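You operate a simulated robot arm through the tools that you are given. There is no shell and no other tool.

You run a simulated two-armed robot. Do the job below in one go: nothing can be reset, and whatever is moved stays where it is left.

JOB
Set the depth dial by the job card, then clamp, crimp and free the white cross bar.

Only the result counts: the job must be done as asked and must still hold three seconds after the hand-in. Knocking over, shifting, dropping, spilling or breaking anything else fails it.

ROBOT AND FRAMES
Two 7-joint arms with fingered hands on one trunk that stands fixed in place. Base frame: the origin is at the foot of the trunk, x ahead of it, y to its left, z up; the work surface is at about z = 820. Lengths are in mm, angles in degrees, forces in N, time in s.
The left shoulder is at [70, 166, 1268], the right one opposite. With the tool pointing down near the work surface each hand reaches from about 100 to 940 mm from the base axis, measured 20 degrees to its own side. Payload 4.1 kg a hand.
The TCP of each hand is the grasp point between the finger pads, 32 mm short of the fingertips. In the tool frame z runs along the fingers and y along their closing line. The gripper opens to 108 mm. The gripper's body begins 38 mm behind the TCP. The gripper is a hand of 4 fingers: y runs from the thumb to the fingers, the wrist lies at [-16, -108, -186] in the tool frame, and closing takes about 1.5 s.
Orientation is that of the tool frame in the base frame, as a unit quaternion [w, x, y, z]. With the fingers straight down and the wrist toward the robot, the tool's x, y and z point along [0, 1, 0], [1, 0, 0] and [0, 0, -1] of the base frame.

CONTROLS
- The arms move only by the tool jog_arm. It takes "left_plan", "right_plan" or both (then of equal length, played together; a hand with none holds still); each is text: rows parted by semicolons, each of 7 numbers parted by spaces: the shift along the base's x, y, z in units of 20 mm (1.0 is 20 mm), then the turn, a rotation vector about the base's x, y, z in units of 4 degrees (1.0 is 4 degrees), then the finger opening in mm, from 0 to 108. In form: tx ty tz rx ry rz hand; .... A call has 1 to 20 rows; each row shifts and turns the commanded pose from where the row before left it. A call with a number of a shift or a turn outside -1 to 1 is refused whole. A row lasts 0.2 s, in which the tool goes at most 50 mm and 8.6 degrees; a call with a longer step from one row to the next is refused whole, and so is a gripper value outside its range. Where a pose cannot be reached the arm comes as near as it can. A force on the tool above 90 N (or 10 N above the force at the start of the call, whichever is more), or a blocked arm, ends the call early, and 0.2 s more pass. Each finger travels about 45 mm/s and halts on what it meets, pressing with about 23 N; the grip force reading is that of the motor and also rises with nothing between the fingers. The clock runs only during rows and for 0.2 s after the last one: add rows that do not move to give the fingers time. The reply holds the time, the measured pose of the TCP, the force on the tool along the base axes, the opening and the grip force, in the units named above and with some noise, with the torque about the TCP (base axes, N m) and any sound that the robot's microphone picked up.
- Cameras (640 x 400 px; columns grow to the right, rows downward): "scene" is now at [142.3, -13.6, 1513.5]; the picture's right is [-0.14, -0.99, 0.00], its down [-0.41, 0.06, -0.91] and it looks along [0.90, -0.12, -0.42] (base axes); focal length 276 px, centre (320, 200). "left" rides on the left gripper at [-64, -93, -132] in its tool frame; the picture's right is [-0.80, -0.28, 0.53], its down [0.55, -0.71, 0.45] and it looks along [0.25, 0.65, 0.72] (tool axes); focal length 247 px, centre (320, 200). "right" rides on the right gripper at [64, -93, -132] in its tool frame; the picture's right is [-0.80, 0.28, -0.53], its down [-0.55, -0.71, 0.45] and it looks along [-0.25, 0.65, 0.72] (tool axes); focal length 247 px, centre (320, 200). There is no depth. A picture from a camera that has moved, and an enlarged one, comes with that camera's place and axes in the base frame and with its lens.
- camera(camera): a new picture of that camera. It takes no simulated time.
- move_column(by): slides the trunk up (or, below 0, down) by that many mm; the arms and the scene camera ride with it, the base frame stays. It gives what a move gives, with no picture.
- set_grasp(shape, hand): the hand has 4 fingers and takes this shape, open, in about a second: jaw (thumb against the fingers, like two jaws); tri (thumb and two fingers); tip (a fingertip pinch); poke (one finger out to press); point (the index stretched); flat (the hand flat); cup (the hand cupped); fist (a fist). The gripper value then closes the fingers along that shape, each until it touches; the sizes above hold for jaw. It gives what a move gives, with no picture.
- turn_head(pan, tilt): turns the head with the scene camera to pan (to the left, within 86 degrees either way) and tilt (down, from -29 to 69), counted from straight ahead of the robot. It gives what a move gives.
- zoom(camera, box): a new picture of the part [left, top, right, bottom] of that camera's present view, enlarged. It takes no simulated time.
- close_job(): hands the job in; it is judged then, once.

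Nothing tells you positions but the pictures and the camera data. Unless the task says otherwise, let go and move clear before handing in.

The tools are called after ">>>" as name(argument=value, ...) on one line, values as JSON. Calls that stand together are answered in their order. jog_arm: Moves the arms, as the interface text tells. Its arguments: {"type":"object","properties":{"left_plan":{"type":"string"},"right_plan":{"type":"string"}},"required":[]} The other tools are called the same way: move_column (by) slides the trunk up or down; set_grasp (shape, hand) gives the hand a shape; turn_head (pan, tilt) turns the head that bears the scene camera; camera (camera) takes a picture; zoom (camera, box) takes an enlarged picture of a part of a camera's view; close_job () hands the job in.

At the start:

```text
time: 0.0
left_eef_pos: [573.8, 219.5, 1398.2]
left_tcp_rot: [0.0, 0.707, 0.707, 0.0]
left_contact_force: [-0.2, 0.5, 0.4]
left_ft_torque: [-0.02, -0.04, 0.02]
left_finger_gap: 107.5
left_grasp_force: 0.1
left_shape: jaw
right_eef_pos: [542.3, -210.2, 1440.0]
right_tcp_rot: [0.0, 0.707, 0.707, 0.0]
right_contact_force: [-0.6, 0.2, -0.2]
right_ft_torque: [-0.05, 0.0, 0.02]
right_finger_gap: 107.6
right_grasp_force: 0.0
right_shape: jaw
trunk travel left (down, up): [-775.0, 165.0]
head pan, tilt: [-7.9, 24.7]
```

scene: 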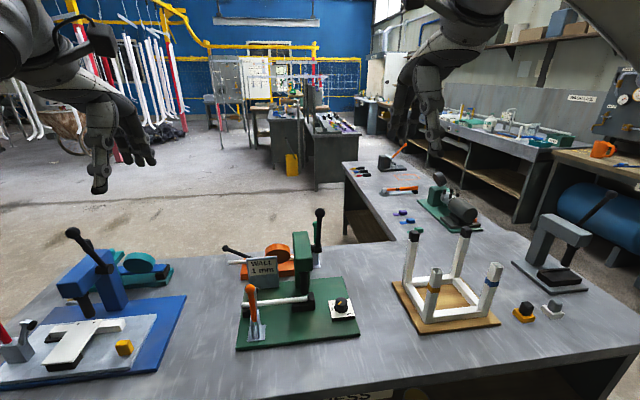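
right: 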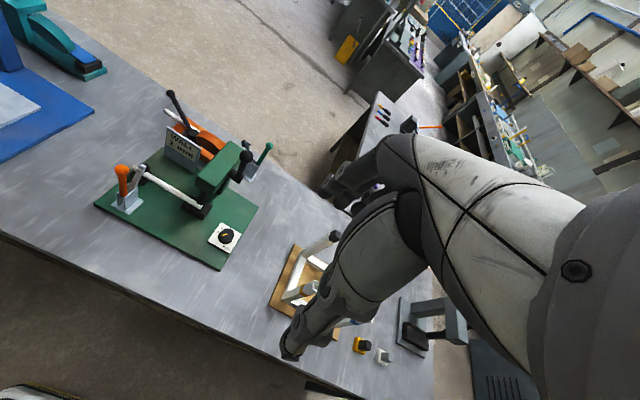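
left: 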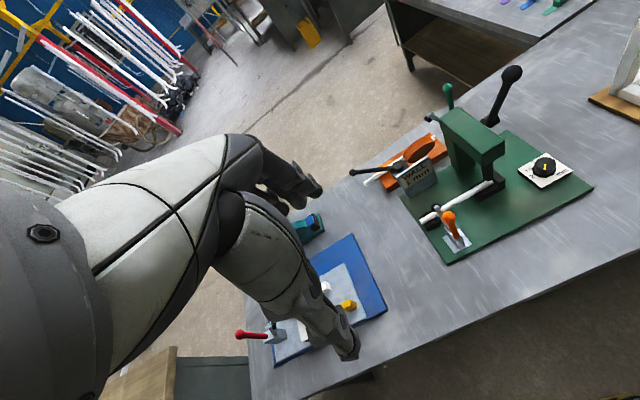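

I see a green crimping fixture in the middle with a card "WALL 1 mm", a black dial on a white plate, an orange clamp lever, and a black press lever. Next I take closer pictures to read the card and dial.

>>> zoom(camera="scene", box=[220, 200, 380, 360])

>>> zoom(camera="scene", box=[320, 280, 370, 330])

>>> zoom(camera="left", box=[340, 60, 600, 270])

>>> zoom(camera="right", box=[80, 80, 280, 280])

>>> zoom(camera="left", box=[510, 140, 580, 195])

```text
2.50 times, centred on (300, 280) of scene
camera zoom: at [142.3, -13.6, 1513.5], right [-0.14, -0.99, 0.0], down [-0.41, 0.06, -0.91], along [0.9, -0.12, -0.42], focal length 691 px, centre (370, 0)
```

zoom: 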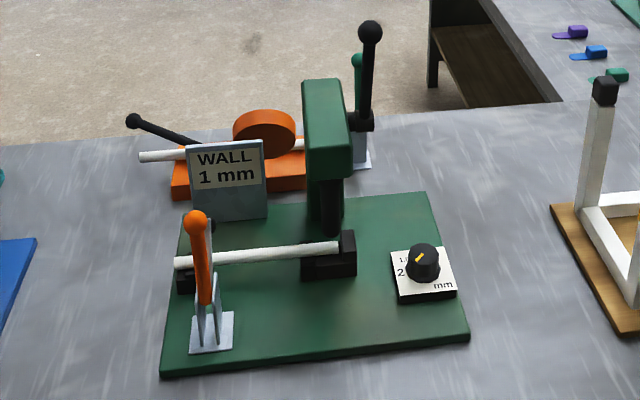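

```text
8.00 times, centred on (345, 305) of scene
camera zoom: at [142.3, -13.6, 1513.5], right [-0.14, -0.99, 0.0], down [-0.41, 0.06, -0.91], along [0.9, -0.12, -0.42], focal length 2212 px, centre (120, -640)
```

zoom: 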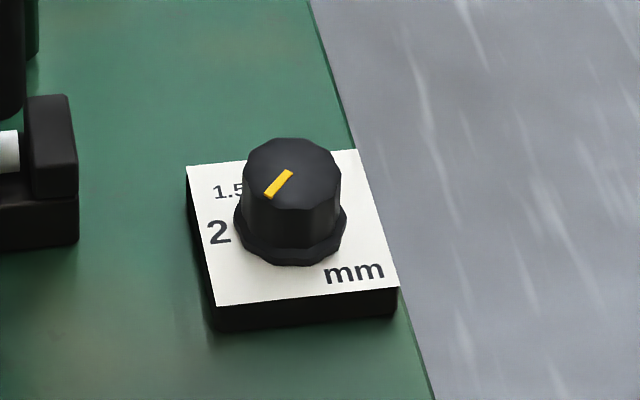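

```text
1.90 times, centred on (470, 165) of left
camera zoom: at [480.8, 156.1, 1529.2], right [-0.28, -0.8, -0.53], down [-0.71, 0.55, -0.45], along [0.65, 0.25, -0.72], focal length 470 px, centre (34, 267)
```

zoom: 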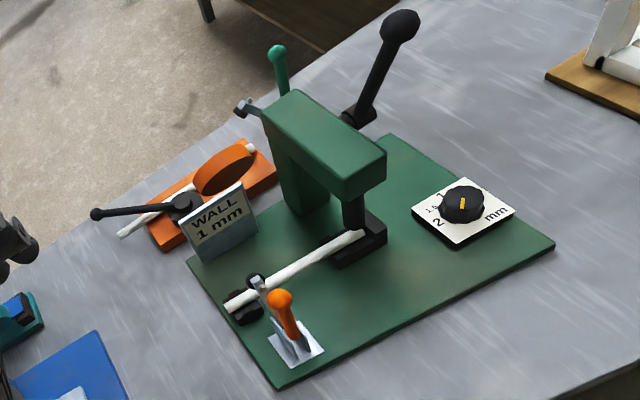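

```text
2.00 times, centred on (180, 180) of right
camera zoom: at [450.2, -146.6, 1570.0], right [0.28, -0.8, 0.53], down [-0.71, -0.55, -0.45], along [0.65, -0.25, -0.72], focal length 494 px, centre (600, 240)
```

zoom: 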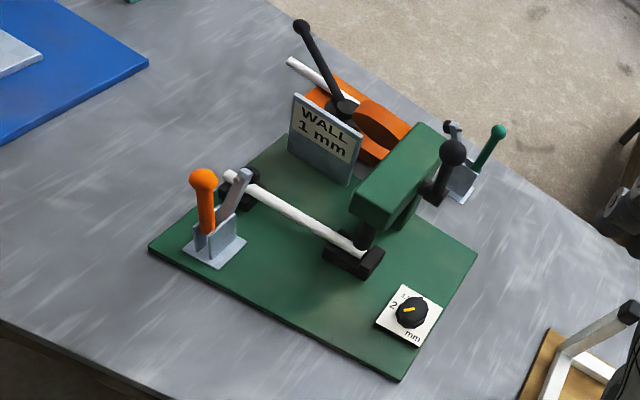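

```text
7.27 times, centred on (545, 168) of left
camera zoom: at [480.8, 156.1, 1529.2], right [-0.28, -0.8, -0.53], down [-0.71, 0.55, -0.45], along [0.65, 0.25, -0.72], focal length 1796 px, centre (-1316, 436)
```

zoom: 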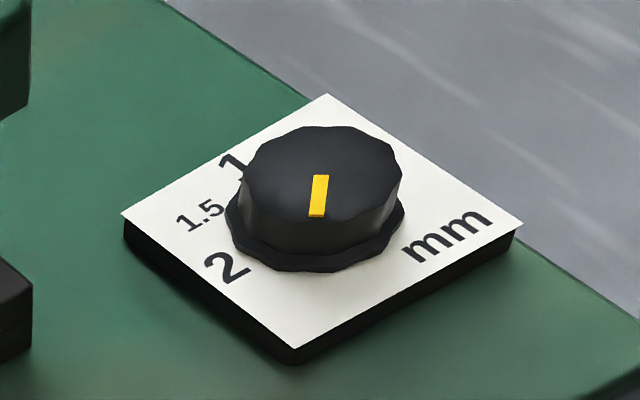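

The green plate spans roughly x 680–930, y −205–145. The dial is at about (768, −167, 874), the orange clamp lever's ball at about (711, 89, 1010), and the press lever's ball at about (797, −105, 1171). I'll zoom in on the clamp, press and bar details before moving.

>>> zoom(camera="scene", box=[230, 270, 290, 350])

>>> zoom(camera="left", box=[410, 190, 490, 260])

>>> zoom(camera="right", box=[100, 150, 180, 220])

>>> zoom(camera="left", box=[430, 50, 560, 210])

>>> zoom(camera="right", box=[180, 110, 300, 280])

>>> zoom(camera="scene", box=[280, 200, 350, 320])

```text
5.00 times, centred on (260, 310) of scene
camera zoom: at [142.3, -13.6, 1513.5], right [-0.14, -0.99, 0.0], down [-0.41, 0.06, -0.91], along [0.9, -0.12, -0.42], focal length 1382 px, centre (620, -350)
```

zoom: 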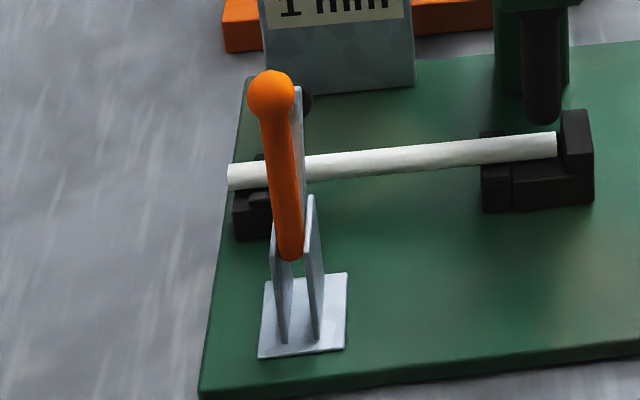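

```text
5.71 times, centred on (450, 225) of left
camera zoom: at [480.8, 156.1, 1529.2], right [-0.28, -0.8, -0.53], down [-0.71, 0.55, -0.45], along [0.65, 0.25, -0.72], focal length 1411 px, centre (-423, 57)
```

zoom: 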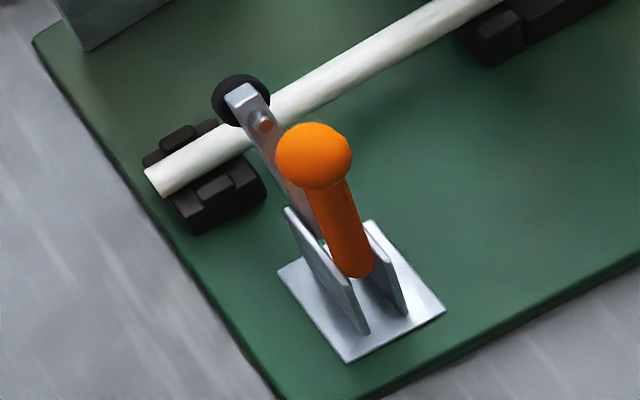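

```text
5.71 times, centred on (140, 185) of right
camera zoom: at [450.2, -146.6, 1570.0], right [0.28, -0.8, 0.53], down [-0.71, -0.55, -0.45], along [0.65, -0.25, -0.72], focal length 1411 px, centre (1349, 286)
```

zoom: 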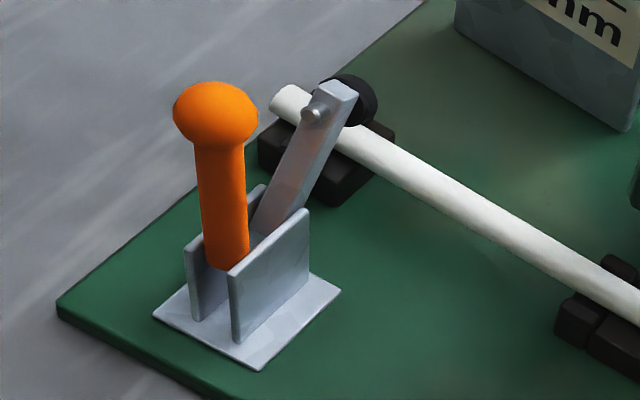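

```text
2.50 times, centred on (495, 130) of left
camera zoom: at [480.8, 156.1, 1529.2], right [-0.28, -0.8, -0.53], down [-0.71, 0.55, -0.45], along [0.65, 0.25, -0.72], focal length 617 px, centre (-118, 375)
```

zoom: 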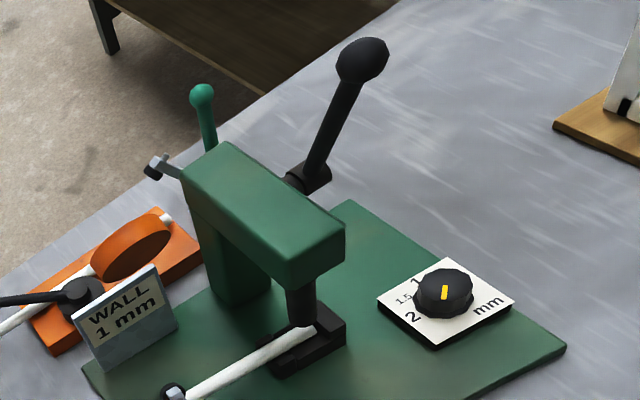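

```text
2.35 times, centred on (240, 195) of right
camera zoom: at [450.2, -146.6, 1570.0], right [0.28, -0.8, 0.53], down [-0.71, -0.55, -0.45], along [0.65, -0.25, -0.72], focal length 581 px, centre (508, 212)
```

zoom: 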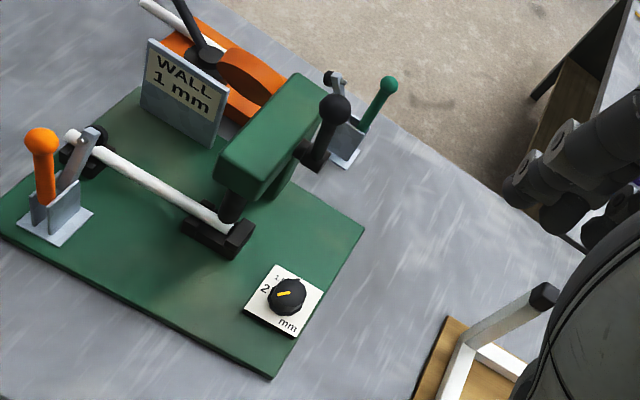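

```text
3.33 times, centred on (315, 260) of scene
camera zoom: at [142.3, -13.6, 1513.5], right [-0.14, -0.99, 0.0], down [-0.41, 0.06, -0.91], along [0.9, -0.12, -0.42], focal length 922 px, centre (337, 0)
```

zoom: 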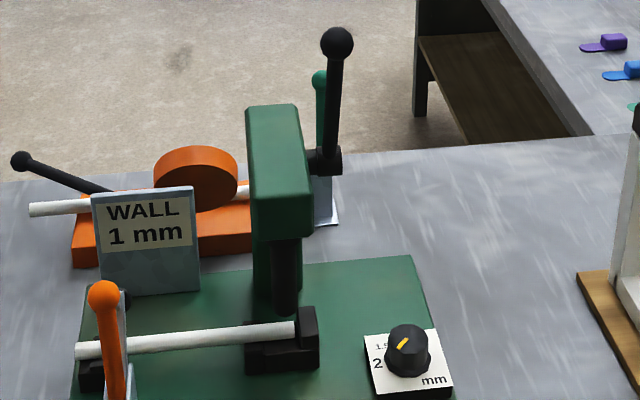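

The orange clamp is open with its arm raised over the bar, and a similar red-handled clamp sits on the blue fixture to the left. I'll turn the head to look at it and learn how such a clamp closes, and to get a better view of the whole table.

>>> turn_head(pan=20, tilt=35)

>>> camera(camera="scene")

```text
time: 0.9
left_eef_pos: [573.2, 219.9, 1398.0]
left_tcp_rot: [0.0, 0.707, 0.707, 0.0]
left_contact_force: [-0.3, 0.5, 0.1]
left_ft_torque: [-0.05, -0.02, -0.01]
left_finger_gap: 107.4
left_grasp_force: 0.0
left_shape: jaw
right_eef_pos: [542.3, -209.8, 1438.4]
right_tcp_rot: [0.0, 0.707, 0.707, -0.001]
right_contact_force: [0.5, -0.4, 1.1]
right_ft_torque: [0.0, 0.03, -0.01]
right_finger_gap: 107.5
right_grasp_force: 0.1
right_shape: jaw
trunk travel left (down, up): [-775.0, 165.0]
head pan, tilt: [20.0, 35.0]
```

```text
taken
camera scene: at [133.6, 29.0, 1497.3], right [0.34, -0.94, 0.0], down [-0.54, -0.2, -0.82], along [0.77, 0.28, -0.57], focal length 276 px, centre (320, 200)
```

scene: 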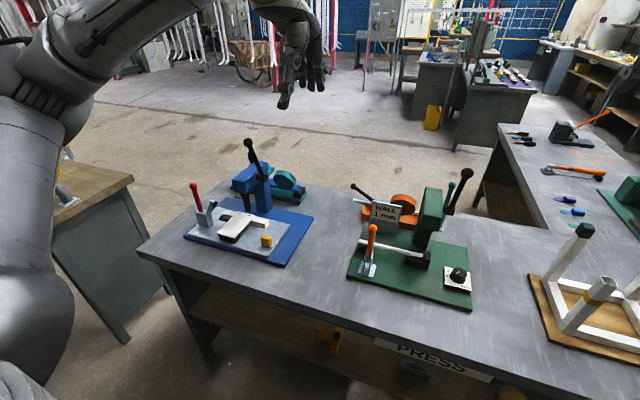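

>>> zoom(camera="scene", box=[170, 130, 320, 270])

>>> zoom(camera="scene", box=[340, 160, 480, 310])

>>> zoom(camera="scene", box=[380, 330, 500, 390])

```text
2.86 times, centred on (245, 200) of scene
camera zoom: at [133.6, 29.0, 1497.3], right [0.34, -0.94, 0.0], down [-0.54, -0.2, -0.82], along [0.77, 0.28, -0.57], focal length 790 px, centre (534, 200)
```

zoom: 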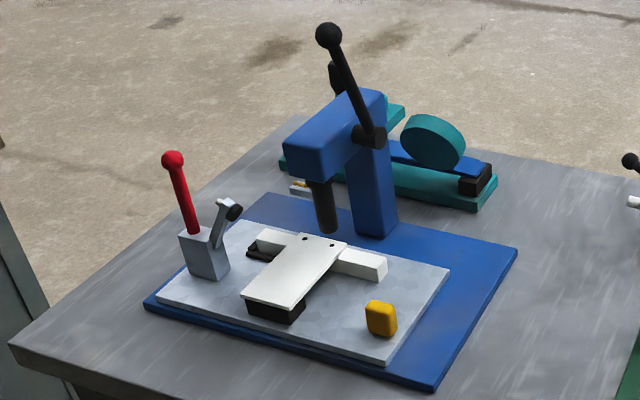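

```text
2.67 times, centred on (410, 235) of scene
camera zoom: at [133.6, 29.0, 1497.3], right [0.34, -0.94, 0.0], down [-0.54, -0.2, -0.82], along [0.77, 0.28, -0.57], focal length 737 px, centre (80, 107)
```

zoom: 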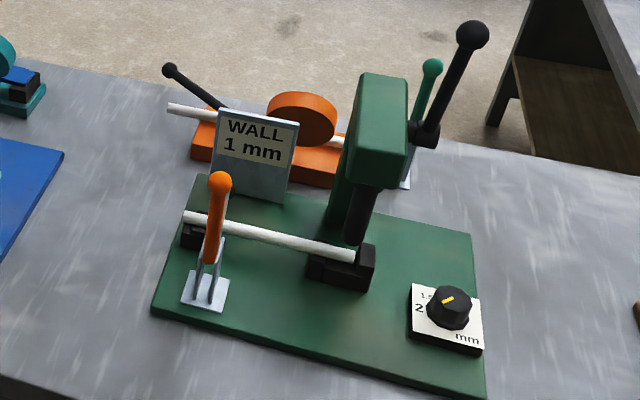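

```text
5.33 times, centred on (440, 360) of scene
camera zoom: at [133.6, 29.0, 1497.3], right [0.34, -0.94, 0.0], down [-0.54, -0.2, -0.82], along [0.77, 0.28, -0.57], focal length 1475 px, centre (-320, -653)
```

zoom: 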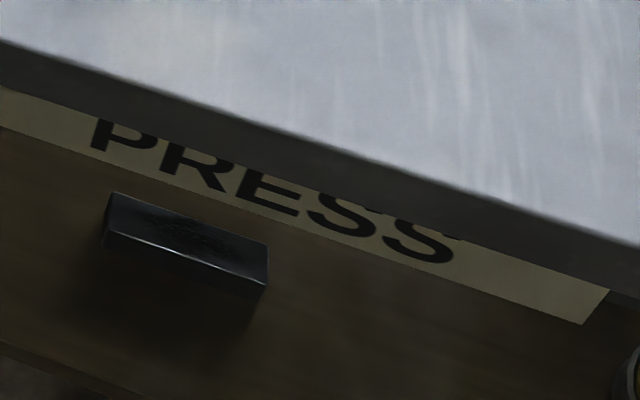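

All clamps on the bench are open with upright handles, so I know the open state. I'll bring the right hand down to the front-right of the dial so its camera gets a close look at the dial and the press.

>>> jog_arm(right_plan="0.4 -0.05 -1 0 0 0 108; 0.4 -0.05 -1 0 0 0 108; 0.4 -0.05 -1 0 0 0 108; 0.4 -0.05 -1 0 0 0 108; 0.4 -0.05 -1 0 0 0 108; 0.4 -0.05 -1 0 0 0 108; 0.4 -0.05 -1 0 0 0 108; 0.4 -0.05 -1 0 0 0 108; 0.4 -0.05 -1 0 0 0 108; 0.4 -0.05 -1 0 0 0 108; 0.4 -0.05 -1 0 0 0 108; 0.4 -0.05 -1 0 0 0 108; 0.4 -0.05 -1 0 0 0 108; 0.4 -0.05 -1 0 0 0 108; 0.4 -0.05 -1 0 0 0 108; 0.4 -0.05 -1 0 0 0 108; 0.4 -0.05 -1 0 0 0 108; 0.4 -0.05 -1 0 0 0 108")

>>> camera(camera="right")

```text
time: 4.7
left_eef_pos: [575.4, 220.8, 1397.8]
left_tcp_rot: [0.0, 0.707, 0.708, 0.0]
left_contact_force: [0.6, 0.1, -1.0]
left_ft_torque: [0.01, -0.01, 0.0]
left_finger_gap: 107.5
left_grasp_force: 0.0
left_shape: jaw
right_eef_pos: [687.5, -230.1, 1076.9]
right_tcp_rot: [0.0, 0.706, 0.708, 0.0]
right_contact_force: [-0.4, 0.2, -0.2]
right_ft_torque: [0.01, 0.02, 0.0]
right_finger_gap: 107.9
right_grasp_force: 0.0
right_shape: jaw
trunk travel left (down, up): [-775.0, 165.0]
head pan, tilt: [20.0, 35.0]
```

```text
taken
camera right: at [594.9, -166.5, 1208.9], right [0.28, -0.8, 0.53], down [-0.71, -0.55, -0.45], along [0.65, -0.25, -0.72], focal length 247 px, centre (320, 200)
```

right: 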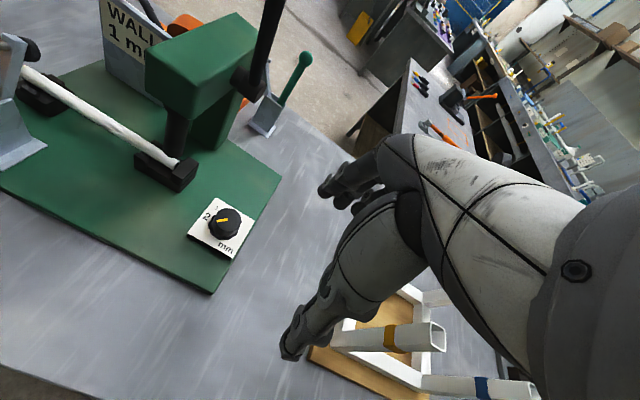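

>>> zoom(camera="right", box=[180, 180, 260, 260])

>>> zoom(camera="right", box=[120, 0, 320, 220])

>>> zoom(camera="right", box=[240, 80, 480, 400])

```text
5.00 times, centred on (220, 220) of right
camera zoom: at [594.9, -166.5, 1208.9], right [0.28, -0.8, 0.53], down [-0.71, -0.55, -0.45], along [0.65, -0.25, -0.72], focal length 1235 px, centre (820, 100)
```

zoom: 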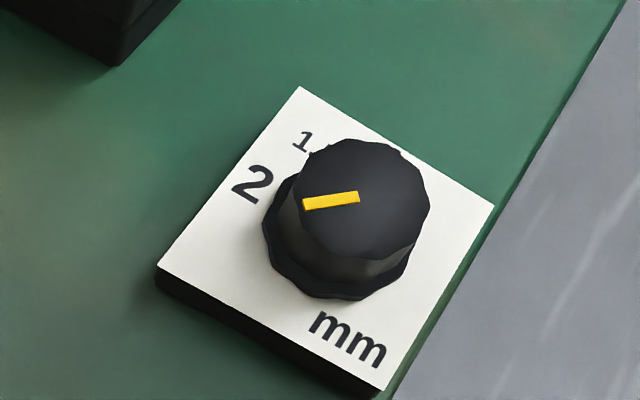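

```text
1.82 times, centred on (220, 110) of right
camera zoom: at [594.9, -166.5, 1208.9], right [0.28, -0.8, 0.53], down [-0.71, -0.55, -0.45], along [0.65, -0.25, -0.72], focal length 449 px, centre (502, 364)
```

zoom: 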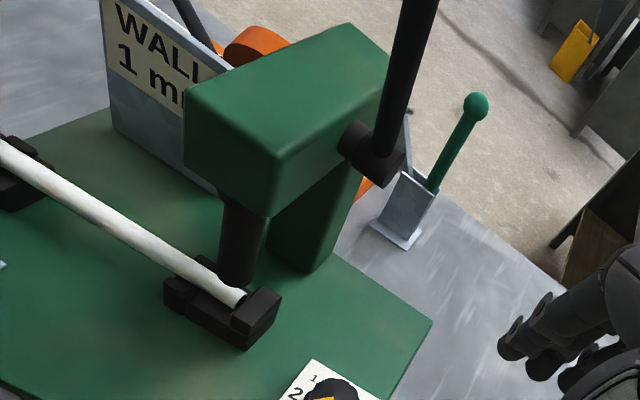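

```text
1.25 times, centred on (360, 240) of right
camera zoom: at [594.9, -166.5, 1208.9], right [0.28, -0.8, 0.53], down [-0.71, -0.55, -0.45], along [0.65, -0.25, -0.72], focal length 309 px, centre (270, 150)
```

zoom: 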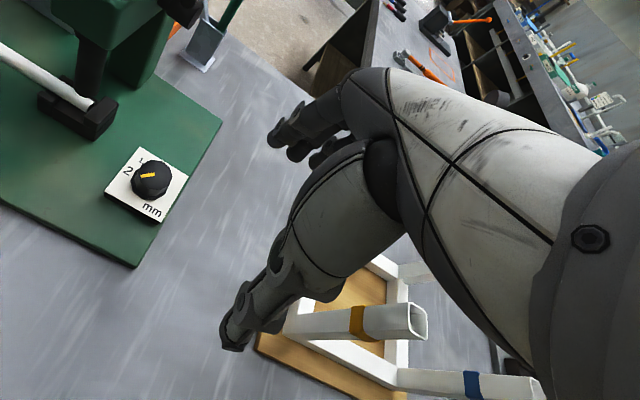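

The dial pointer stands at about 135° (anticlockwise from straight ahead), with "2" at 90°, "1.5" at 45° and "1" at 0°, so it needs a 135° clockwise turn. I'll yaw the right hand by +68° while lowering it to the front-right of the dial.

>>> jog_arm(right_plan="0 0 -0.4 0 0 1 75; 0 0 -0.4 0 0 1 75; 0 0 -0.4 0 0 1 75; 0 0 -0.4 0 0 1 75; 0 0 -0.4 0 0 1 75; 0 0 -0.4 0 0 1 75; 0 0 -0.4 0 0 1 75; 0 0 -0.4 0 0 1 75; 0 0 -0.4 0 0 1 75; 0 0 -0.4 0 0 1 75; 0 0 -0.4 0 0 1 75; 0 0 -0.4 0 0 1 75; 0 0 -0.4 0 0 1 75; 0 0 -0.4 0 0 1 75; 0 0 -0.4 0 0 1 75; 0 0 -0.4 0 0 1 75; 0 0 -0.4 0 0 1 75")

>>> camera(camera="right")

>>> turn_head(pan=-8, tilt=40)

>>> camera(camera="scene")

```text
time: 8.3
left_eef_pos: [574.2, 219.7, 1398.0]
left_tcp_rot: [0.0, 0.707, 0.707, 0.001]
left_contact_force: [-0.8, 0.4, -0.6]
left_ft_torque: [0.02, 0.0, 0.01]
left_finger_gap: 107.4
left_grasp_force: 0.0
left_shape: jaw
right_eef_pos: [674.8, -230.8, 1025.2]
right_tcp_rot: [0.012, 0.492, 0.871, -0.007]
right_contact_force: [-1.1, -1.0, 0.2]
right_ft_torque: [0.03, -0.03, -0.03]
right_finger_gap: 75.5
right_grasp_force: 0.0
right_shape: jaw
right hand out of reach, approached as far as the arm can: row 8, 9, 10, 11, 12, 13, 14, 15, 16, 17
trunk travel left (down, up): [-775.0, 165.0]
head pan, tilt: [20.0, 35.0]
```

```text
taken
camera right: at [559.7, -221.0, 1154.1], right [0.65, -0.52, 0.55], down [-0.31, -0.85, -0.43], along [0.7, 0.11, -0.71], focal length 247 px, centre (320, 200)
```

right: 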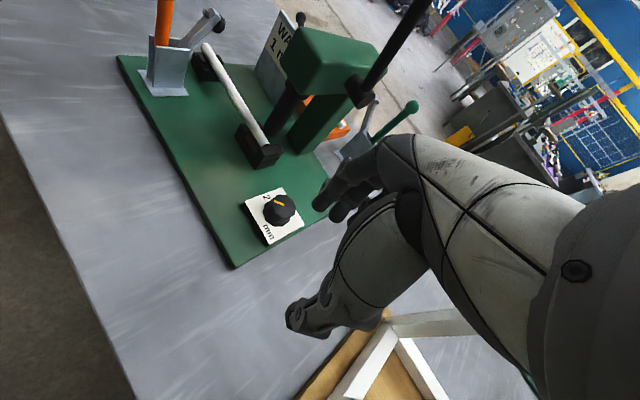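

```text
time: 9.2
left_eef_pos: [573.3, 220.2, 1397.7]
left_tcp_rot: [0.0, 0.707, 0.707, 0.0]
left_contact_force: [0.0, 1.0, -0.5]
left_ft_torque: [0.0, -0.01, -0.02]
left_finger_gap: 107.5
left_grasp_force: 0.0
left_shape: jaw
right_eef_pos: [673.7, -232.3, 1025.3]
right_tcp_rot: [0.012, 0.492, 0.871, -0.007]
right_contact_force: [-0.4, -0.2, 0.0]
right_ft_torque: [-0.02, -0.02, -0.03]
right_finger_gap: 75.3
right_grasp_force: 0.1
right_shape: jaw
trunk travel left (down, up): [-775.0, 165.0]
head pan, tilt: [-8.0, 40.0]
```

```text
taken
camera scene: at [135.1, -12.7, 1489.7], right [-0.14, -0.99, 0.0], down [-0.64, 0.09, -0.77], along [0.76, -0.11, -0.64], focal length 276 px, centre (320, 200)
```

scene: 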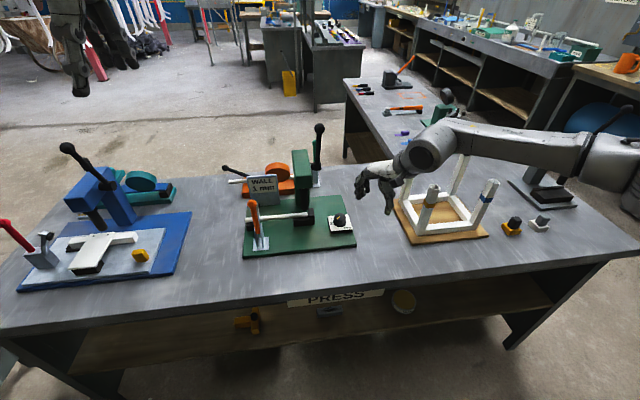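

The right wrist stops at about +31° of yaw here, so I'll turn the dial in several passes within the wrist's range. First I check where the commanded pose now stands with a still row.

>>> jog_arm(right_plan="0 0 0 0 0 0 75; 0 0 0 0 0 0 75")

```text
time: 9.8
left_eef_pos: [573.1, 220.7, 1398.4]
left_tcp_rot: [0.0, 0.707, 0.707, 0.001]
left_contact_force: [0.9, -0.3, 0.0]
left_ft_torque: [-0.01, 0.01, 0.01]
left_finger_gap: 107.6
left_grasp_force: 0.1
left_shape: jaw
right_eef_pos: [673.6, -230.6, 1026.3]
right_tcp_rot: [0.012, 0.492, 0.871, -0.007]
right_contact_force: [0.4, 0.0, 0.5]
right_ft_torque: [0.0, 0.0, 0.03]
right_finger_gap: 75.3
right_grasp_force: 0.1
right_shape: jaw
trunk travel left (down, up): [-775.0, 165.0]
head pan, tilt: [-8.0, 40.0]
```

The commanded pose follows the reached pose. I'll now level the hand, back the yaw off to about 25°, and lower in front-right of the dial.

>>> jog_arm(right_plan="0.22 0.05 -0.84 0.06 0.035 -0.25 75; 0.22 0.05 -0.84 0.06 0.035 -0.25 75; 0.22 0.05 -0.84 0.06 0.035 -0.25 75; 0.22 0.05 -0.84 0.06 0.035 -0.25 75; 0.22 0.05 -0.84 0.06 0.035 -0.25 75; 0.22 0.05 -0.84 0.04 0.025 -0.25 75; 0 0 0 0 0 0 75")

```text
time: 11.4
left_eef_pos: [573.9, 219.1, 1398.3]
left_tcp_rot: [0.0, 0.708, 0.707, 0.0]
left_contact_force: [0.1, 0.0, -0.3]
left_ft_torque: [0.01, 0.0, -0.02]
left_finger_gap: 107.7
left_grasp_force: 0.1
left_shape: jaw
right_eef_pos: [701.3, -225.4, 924.3]
right_tcp_rot: [0.0, 0.536, 0.844, 0.0]
right_contact_force: [0.0, 0.2, -0.3]
right_ft_torque: [0.02, 0.0, -0.01]
right_finger_gap: 75.3
right_grasp_force: 0.0
right_shape: jaw
trunk travel left (down, up): [-775.0, 165.0]
head pan, tilt: [-8.0, 40.0]
```

Now slide over the dial at z ≈ 924 and check from both cameras.

>>> jog_arm(right_plan="0.667 0.594 0 0 0 0 75; 0.667 0.594 0 0 0 0 75; 0.667 0.594 0 0 0 0 75; 0.667 0.594 0 0 0 0 75; 0.667 0.594 0 0 0 0 75; 0 0 0 0 0 0 75")

>>> camera(camera="right")

>>> zoom(camera="scene", box=[230, 120, 430, 270])

```text
time: 12.8
left_eef_pos: [573.5, 219.4, 1398.4]
left_tcp_rot: [-0.001, 0.707, 0.707, 0.0]
left_contact_force: [-0.2, -0.5, -0.8]
left_ft_torque: [-0.02, 0.02, -0.02]
left_finger_gap: 107.7
left_grasp_force: 0.0
left_shape: jaw
right_eef_pos: [765.9, -163.0, 924.2]
right_tcp_rot: [0.001, 0.536, 0.844, 0.0]
right_contact_force: [0.2, 0.4, 0.2]
right_ft_torque: [-0.02, -0.02, 0.02]
right_finger_gap: 75.3
right_grasp_force: 0.0
right_shape: jaw
trunk travel left (down, up): [-775.0, 165.0]
head pan, tilt: [-8.0, 40.0]
```

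```text
taken
camera right: at [655.3, -145.7, 1055.6], right [0.6, -0.6, 0.53], down [-0.41, -0.8, -0.45], along [0.69, 0.05, -0.72], focal length 247 px, centre (320, 200)
```

right: 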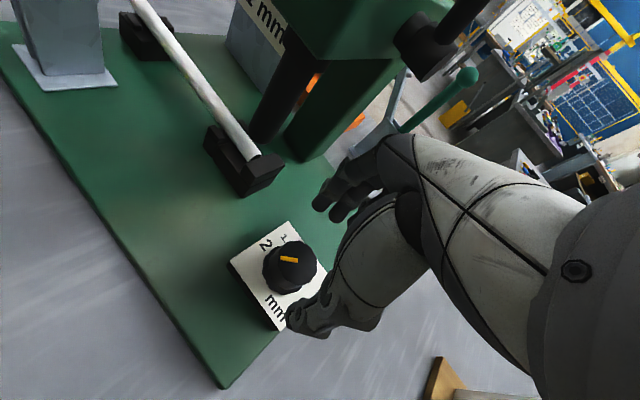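

```text
2.67 times, centred on (330, 195) of scene
camera zoom: at [134.7, -13.4, 1489.7], right [-0.14, -0.99, 0.0], down [-0.64, 0.09, -0.77], along [0.76, -0.11, -0.64], focal length 737 px, centre (293, 213)
```

zoom: 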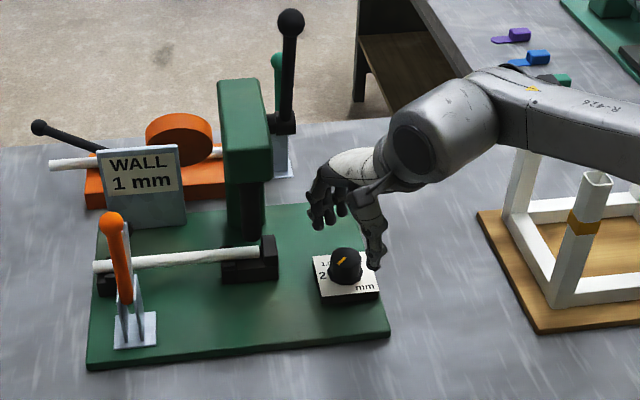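

The hand is over the dial. I'll zoom with the hand camera to check the centring before lowering.

>>> zoom(camera="right", box=[220, 190, 380, 350])

>>> zoom(camera="scene", box=[320, 180, 380, 240])

```text
2.50 times, centred on (300, 270) of right
camera zoom: at [655.3, -145.7, 1055.6], right [0.6, -0.6, 0.53], down [-0.41, -0.8, -0.45], along [0.69, 0.05, -0.72], focal length 617 px, centre (370, 25)
```

zoom: 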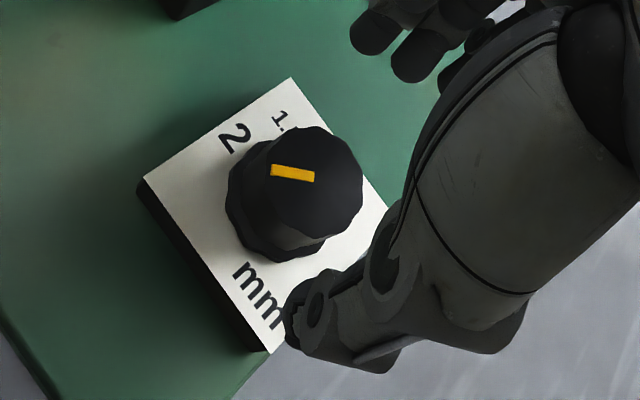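

```text
6.67 times, centred on (350, 210) of scene
camera zoom: at [134.7, -13.4, 1489.7], right [-0.14, -0.99, 0.0], down [-0.64, 0.09, -0.77], along [0.76, -0.11, -0.64], focal length 1843 px, centre (120, 133)
```

zoom: 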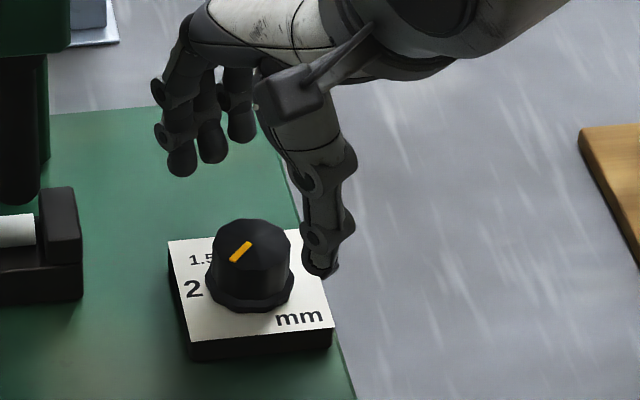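

The knob centre comes out at about (767.5, −166.2). I'll lower to TCP z ≈ 885 so the fingertips straddle the knob just above the plate, then close on it.

>>> jog_arm(right_plan="0.04 -0.1 -0.5 0 0 0 75; 0.04 -0.06 -0.5 0 0 0 75; 0 0 -0.5 0 0 0 75; 0 0 -0.45 0 0 0 75; 0 0 0 0 0 0 75")

>>> zoom(camera="scene", box=[320, 180, 380, 240])

>>> zoom(camera="right", box=[220, 150, 420, 350])

```text
time: 14.1
left_eef_pos: [574.4, 220.4, 1398.4]
left_tcp_rot: [0.0, 0.707, 0.707, -0.001]
left_contact_force: [0.1, 0.7, 1.2]
left_ft_torque: [0.04, 0.02, 0.0]
left_finger_gap: 107.8
left_grasp_force: 0.2
left_shape: jaw
right_eef_pos: [767.9, -168.0, 894.2]
right_tcp_rot: [0.001, 0.537, 0.843, -0.001]
right_contact_force: [-0.3, -0.9, -0.1]
right_ft_torque: [-0.01, 0.03, -0.04]
right_finger_gap: 75.3
right_grasp_force: 0.1
right_shape: jaw
right hand out of reach, approached as far as the arm can: row 4
trunk travel left (down, up): [-775.0, 165.0]
head pan, tilt: [-8.0, 40.0]
```

```text
6.67 times, centred on (350, 210) of scene
camera zoom: at [135.0, -12.7, 1489.7], right [-0.14, -0.99, 0.0], down [-0.64, 0.09, -0.77], along [0.76, -0.11, -0.64], focal length 1843 px, centre (120, 133)
```

zoom: 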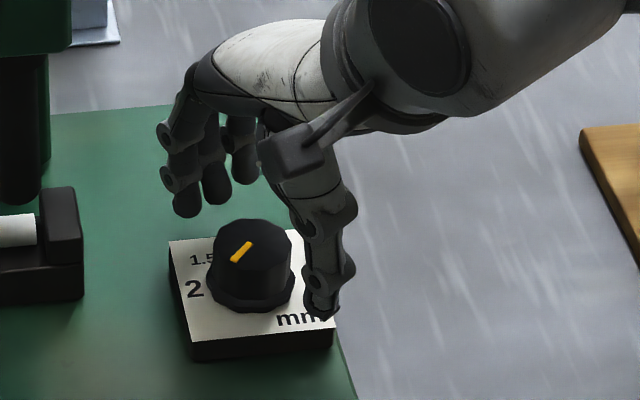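

```text
2.00 times, centred on (320, 250) of right
camera zoom: at [657.9, -148.3, 1025.3], right [0.59, -0.6, 0.53], down [-0.41, -0.8, -0.45], along [0.69, 0.05, -0.72], focal length 494 px, centre (320, 100)
```

zoom: 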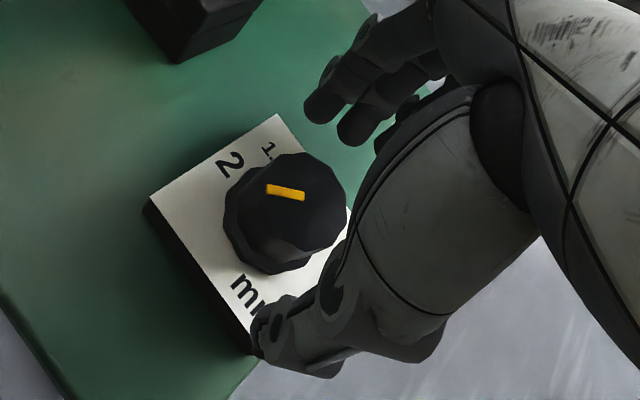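

Yaw 25° limits how low the hand can go (z stopped at 894). I'll reduce the yaw to about 9° while open around the knob and try the last bit of descent.

>>> jog_arm(right_plan="0 0 0 0 0 -1 75; 0 0 0 0 0 -1 75; 0 0 0 0 0 -1 75; 0 0 0 0 0 -1 75; 0 0.05 -0.3 0 0 0 75; 0 0.04 -0.15 0 0 0 75; 0 0 0 0 0 0 75")

>>> zoom(camera="scene", box=[320, 180, 380, 240])

```text
time: 15.7
left_eef_pos: [573.5, 219.5, 1397.4]
left_tcp_rot: [0.0, 0.707, 0.707, 0.001]
left_contact_force: [-0.1, 0.3, 0.4]
left_ft_torque: [-0.02, -0.01, 0.0]
left_finger_gap: 107.5
left_grasp_force: 0.1
left_shape: jaw
right_eef_pos: [770.5, -165.5, 885.6]
right_tcp_rot: [0.0, 0.649, 0.761, 0.001]
right_contact_force: [0.2, 0.1, 0.2]
right_ft_torque: [-0.01, 0.0, 0.0]
right_finger_gap: 75.3
right_grasp_force: 0.1
right_shape: jaw
trunk travel left (down, up): [-775.0, 165.0]
head pan, tilt: [-8.0, 40.0]
```

```text
6.67 times, centred on (350, 210) of scene
camera zoom: at [135.0, -12.6, 1489.7], right [-0.14, -0.99, 0.0], down [-0.64, 0.09, -0.77], along [0.76, -0.11, -0.64], focal length 1843 px, centre (120, 133)
```

zoom: 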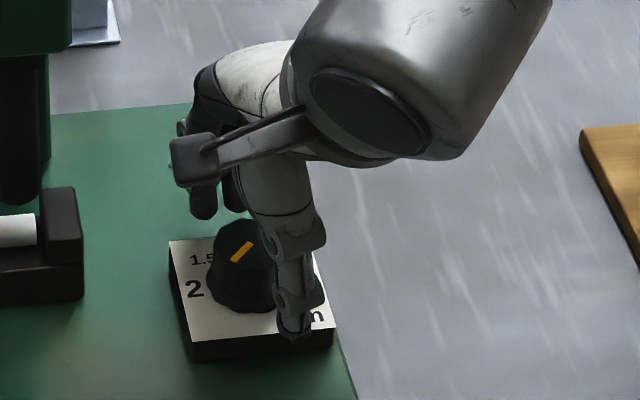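

The hand now straddles the knob at z ≈ 885, yaw 9°. Close on it.

>>> jog_arm(right_plan="-0.12 -0.03 0 0 0 0 75; 0 0 0 0 0 0 55; 0 0 0 0 0 0 38; 0 0 0 0 0 0 30; 0 0 0 0 0 0 30; 0 0 0 0 0 0 30; 0 0 0 0 0 0 30")

>>> zoom(camera="scene", box=[320, 180, 380, 240])

>>> zoom(camera="right", box=[220, 150, 420, 350])

```text
time: 17.2
left_eef_pos: [574.4, 218.2, 1397.4]
left_tcp_rot: [0.0, 0.707, 0.707, 0.0]
left_contact_force: [-0.1, -0.6, -0.4]
left_ft_torque: [0.01, 0.0, 0.04]
left_finger_gap: 107.5
left_grasp_force: 0.1
left_shape: jaw
right_eef_pos: [766.4, -168.5, 885.2]
right_tcp_rot: [-0.001, 0.649, 0.761, 0.0]
right_contact_force: [-4.4, -1.7, -2.0]
right_ft_torque: [-0.09, 0.09, 0.04]
right_finger_gap: 29.2
right_grasp_force: 23.0
right_shape: jaw
trunk travel left (down, up): [-775.0, 165.0]
head pan, tilt: [-8.0, 40.0]
```

```text
6.67 times, centred on (350, 210) of scene
camera zoom: at [134.6, -13.2, 1489.7], right [-0.14, -0.99, 0.0], down [-0.64, 0.09, -0.77], along [0.76, -0.11, -0.64], focal length 1843 px, centre (120, 133)
```

zoom: 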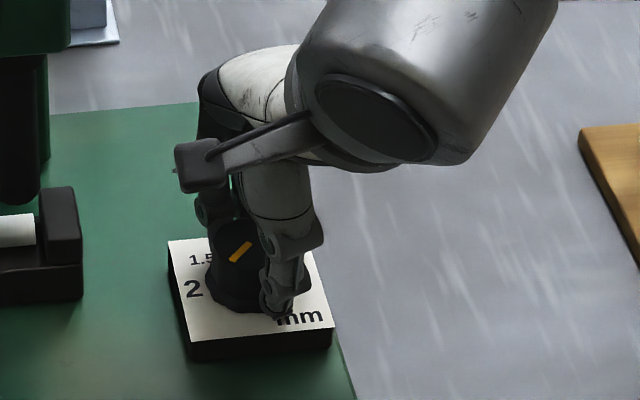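

```text
2.00 times, centred on (320, 250) of right
camera zoom: at [666.3, -119.1, 1015.7], right [0.41, -0.74, 0.53], down [-0.61, -0.65, -0.45], along [0.68, -0.14, -0.72], focal length 494 px, centre (320, 100)
```

zoom: 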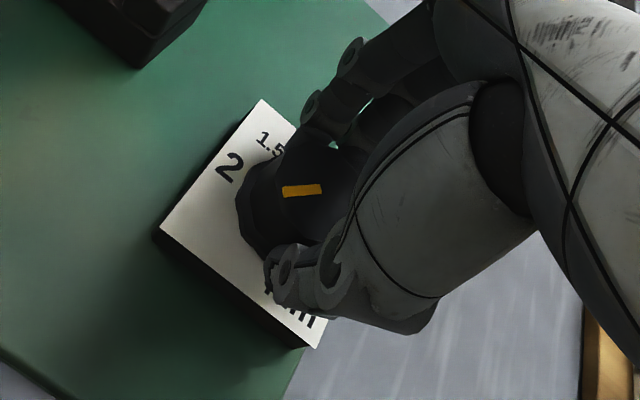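

The knob is gripped (23 N). Now turn it clockwise: ten rows of −4° while squeezing a bit tighter.

>>> jog_arm(right_plan="0 0 0 0 0 0 20; 0 0 0 0 0 -1 20; 0 0 0 0 0 -1 20; 0 0 0 0 0 -1 20; 0 0 0 0 0 -1 20; 0 0 0 0 0 -1 20; 0 0 0 0 0 -1 20; 0 0 0 0 0 -1 20; 0 0 0 0 0 -1 20; 0 0 0 0 0 -1 20; 0 0 0 0 0 -1 20; 0 0 0 0 0 0 20")

>>> zoom(camera="scene", box=[310, 170, 390, 250])

>>> zoom(camera="right", box=[220, 150, 420, 350])

```text
time: 19.9
left_eef_pos: [572.9, 216.0, 1399.1]
left_tcp_rot: [0.0, 0.707, 0.707, 0.002]
left_contact_force: [-0.8, 0.1, 0.1]
left_ft_torque: [0.0, 0.01, 0.0]
left_finger_gap: 107.4
left_grasp_force: 0.1
left_shape: jaw
right_eef_pos: [766.7, -167.4, 884.8]
right_tcp_rot: [0.0, 0.87, 0.493, -0.001]
right_contact_force: [-16.1, -12.8, -4.7]
right_ft_torque: [-0.33, 0.39, 0.0]
right_finger_gap: 28.4
right_grasp_force: 22.4
right_shape: jaw
trunk travel left (down, up): [-775.0, 165.0]
head pan, tilt: [-8.0, 40.0]
```

```text
5.00 times, centred on (350, 210) of scene
camera zoom: at [133.0, -15.2, 1489.8], right [-0.14, -0.99, 0.0], down [-0.64, 0.09, -0.77], along [0.76, -0.11, -0.64], focal length 1382 px, centre (170, 150)
```

zoom: 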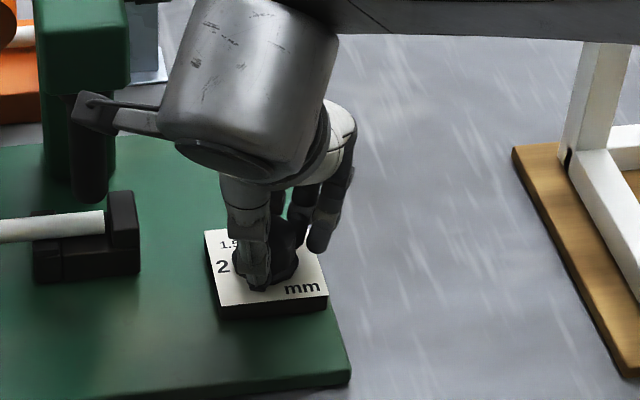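

```text
2.00 times, centred on (320, 250) of right
camera zoom: at [720.5, -65.8, 1016.1], right [-0.17, -0.83, 0.53], down [-0.89, -0.11, -0.45], along [0.43, -0.55, -0.72], focal length 494 px, centre (320, 100)
```

zoom: 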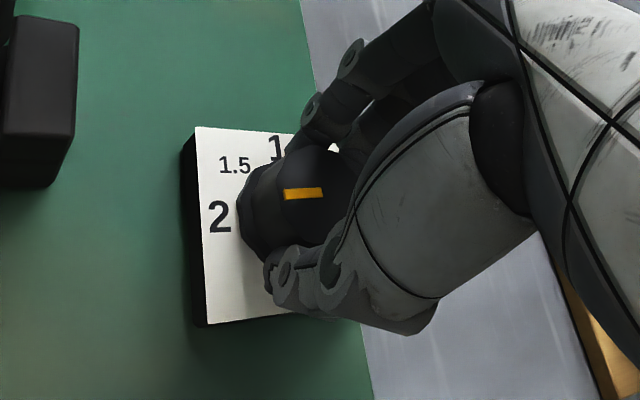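

The pointer followed by 40° and now stands near "2". I'll open, yaw back +44°, re-grip and turn again.

>>> jog_arm(right_plan="0 0 0 0 0 0 45; 0 0 0 0 0 0 75; 0 0 0 0 0 0 75; 0 0 0 0 0 0 75; 0 0 0 0 0 1 75; 0 0 0 0 0 1 75; 0 0 0 0 0 1 75; 0 0 0 0 0 1 75; 0 0 0 0 0 1 75; 0 0 0 0 0 1 75; 0 0 0 0 0 1 75; 0 0 0 0 0 1 75; 0 0 0 0 0 1 75; 0 0 0 0 0 1 75; 0 0 0 0 0 1 75; 0 0 0 0 0 0 75")

>>> zoom(camera="right", box=[220, 150, 420, 350])

```text
time: 23.2
left_eef_pos: [574.9, 219.3, 1397.7]
left_tcp_rot: [0.001, 0.707, 0.707, 0.0]
left_contact_force: [0.2, 0.1, 0.4]
left_ft_torque: [-0.01, 0.02, -0.02]
left_finger_gap: 107.4
left_grasp_force: 0.1
left_shape: jaw
right_eef_pos: [768.4, -166.4, 885.6]
right_tcp_rot: [0.0, 0.621, 0.784, 0.0]
right_contact_force: [0.4, 0.2, 0.2]
right_ft_torque: [-0.04, -0.01, -0.02]
right_finger_gap: 74.6
right_grasp_force: 0.1
right_shape: jaw
trunk travel left (down, up): [-775.0, 165.0]
head pan, tilt: [-8.0, 40.0]
```

```text
2.00 times, centred on (320, 250) of right
camera zoom: at [663.4, -125.6, 1016.0], right [0.46, -0.71, 0.53], down [-0.56, -0.7, -0.45], along [0.69, -0.09, -0.72], focal length 494 px, centre (320, 100)
```

zoom: 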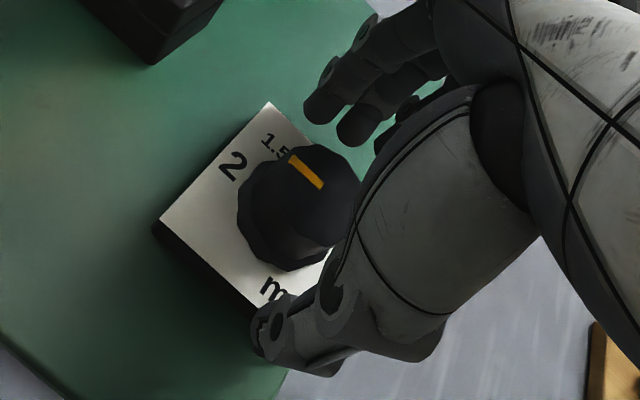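

The pointer now stands at 90° ("2"), so 90° more clockwise is needed. Grip and turn another 44°.

>>> jog_arm(right_plan="0 0 0 0 0 0 50; 0 0 0 0 0 0 30; 0 0 0 0 0 0 20; 0 0 0 0 0 0 20; 0 0 0 0 0 0 20; 0 0 0 0 0 0 20; 0 0 0 0 0 -1 20; 0 0 0 0 0 -1 20; 0 0 0 0 0 -1 20; 0 0 0 0 0 -1 20; 0 0 0 0 0 -1 20; 0 0 0 0 0 -1 20; 0 0 0 0 0 -1 20; 0 0 0 0 0 -1 20; 0 0 0 0 0 -1 20; 0 0 0 0 0 -1 20; 0 0 0 0 0 -1 20; 0 0 0 0 0 0 20")

>>> zoom(camera="right", box=[220, 150, 420, 350])

>>> zoom(camera="scene", box=[290, 150, 390, 250])

```text
time: 27.1
left_eef_pos: [572.4, 216.4, 1399.4]
left_tcp_rot: [-0.001, 0.707, 0.707, 0.001]
left_contact_force: [-0.1, -0.5, -0.8]
left_ft_torque: [-0.02, -0.01, 0.03]
left_finger_gap: 107.8
left_grasp_force: 0.0
left_shape: jaw
right_eef_pos: [766.0, -168.6, 885.1]
right_tcp_rot: [-0.001, 0.87, 0.493, 0.0]
right_contact_force: [-17.9, -17.9, -6.4]
right_ft_torque: [-0.48, 0.4, 0.52]
right_finger_gap: 28.2
right_grasp_force: 23.4
right_shape: jaw
trunk travel left (down, up): [-775.0, 165.0]
head pan, tilt: [-8.0, 40.0]
```

```text
2.00 times, centred on (320, 250) of right
camera zoom: at [720.3, -66.5, 1016.5], right [-0.17, -0.83, 0.53], down [-0.89, -0.11, -0.45], along [0.43, -0.55, -0.72], focal length 494 px, centre (320, 100)
```

zoom: 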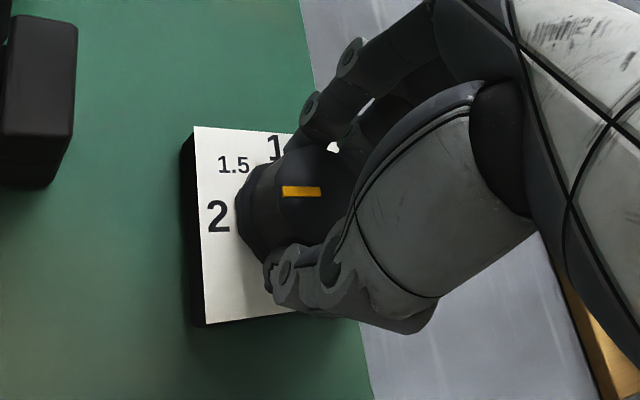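

```text
4.00 times, centred on (340, 200) of scene
camera zoom: at [133.2, -16.1, 1489.7], right [-0.14, -0.99, 0.0], down [-0.64, 0.09, -0.77], along [0.76, -0.1, -0.64], focal length 1106 px, centre (240, 200)
```

zoom: 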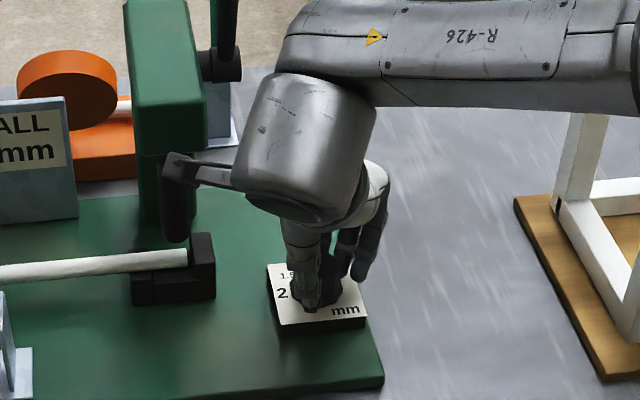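

The hand slipped this time: the pointer is still at about 92° and the hand feels +0.5 Nm, probably a detent at "2". I'll re-open, yaw back, lower slightly for more contact, squeeze fully, and turn in small steps while watching torque.

>>> jog_arm(right_plan="0 0 0 0 0 0 45; 0 0 0 0 0 0 75; 0 0 0 0 0 0 75; 0 0 0 0 0 0 75; 0 0 0 0 0 1 75; 0 0 0 0 0 1 75; 0 0 0 0 0 1 75; 0 0 0 0 0 1 75; 0 0 0 0 0 1 75; 0 0 0 0 0 1 75; 0 0 0 0 0 1 75; 0 0 0 0 0 1 75; 0 0 0 0 0 1 75; 0 0 0 0 0 1 75; 0 0 -0.1 0 0 0 75; 0 0 0 0 0 0 75")

>>> zoom(camera="right", box=[220, 150, 420, 350])

>>> zoom(camera="scene", box=[310, 170, 390, 250])

```text
time: 30.4
left_eef_pos: [573.6, 219.5, 1397.8]
left_tcp_rot: [0.0, 0.707, 0.707, 0.0]
left_contact_force: [-0.1, 0.0, -0.9]
left_ft_torque: [0.0, 0.01, 0.0]
left_finger_gap: 107.9
left_grasp_force: 0.2
left_shape: jaw
right_eef_pos: [767.4, -166.8, 882.5]
right_tcp_rot: [0.0, 0.649, 0.761, 0.0]
right_contact_force: [0.2, -0.1, -0.6]
right_ft_torque: [-0.02, 0.03, 0.01]
right_finger_gap: 74.4
right_grasp_force: 0.0
right_shape: jaw
trunk travel left (down, up): [-775.0, 165.0]
head pan, tilt: [-8.0, 40.0]
```

```text
2.00 times, centred on (320, 250) of right
camera zoom: at [666.2, -118.4, 1013.3], right [0.41, -0.74, 0.53], down [-0.61, -0.65, -0.45], along [0.68, -0.14, -0.72], focal length 494 px, centre (320, 100)
```

zoom: 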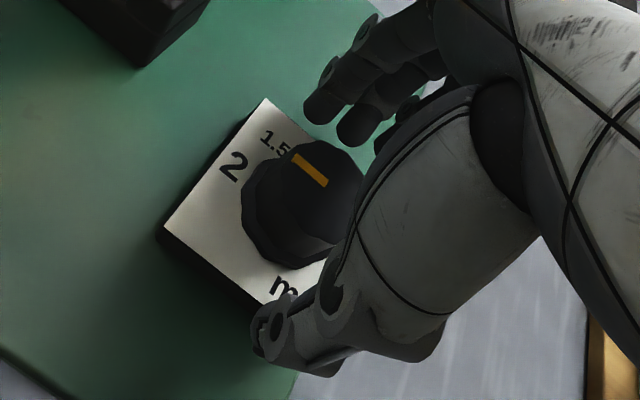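

```text
5.00 times, centred on (350, 210) of scene
camera zoom: at [135.1, -12.7, 1489.7], right [-0.14, -0.99, 0.0], down [-0.64, 0.09, -0.77], along [0.76, -0.11, -0.64], focal length 1382 px, centre (170, 150)
```

zoom: 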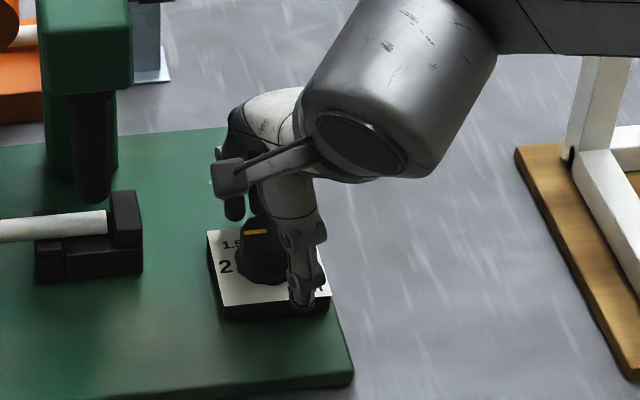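

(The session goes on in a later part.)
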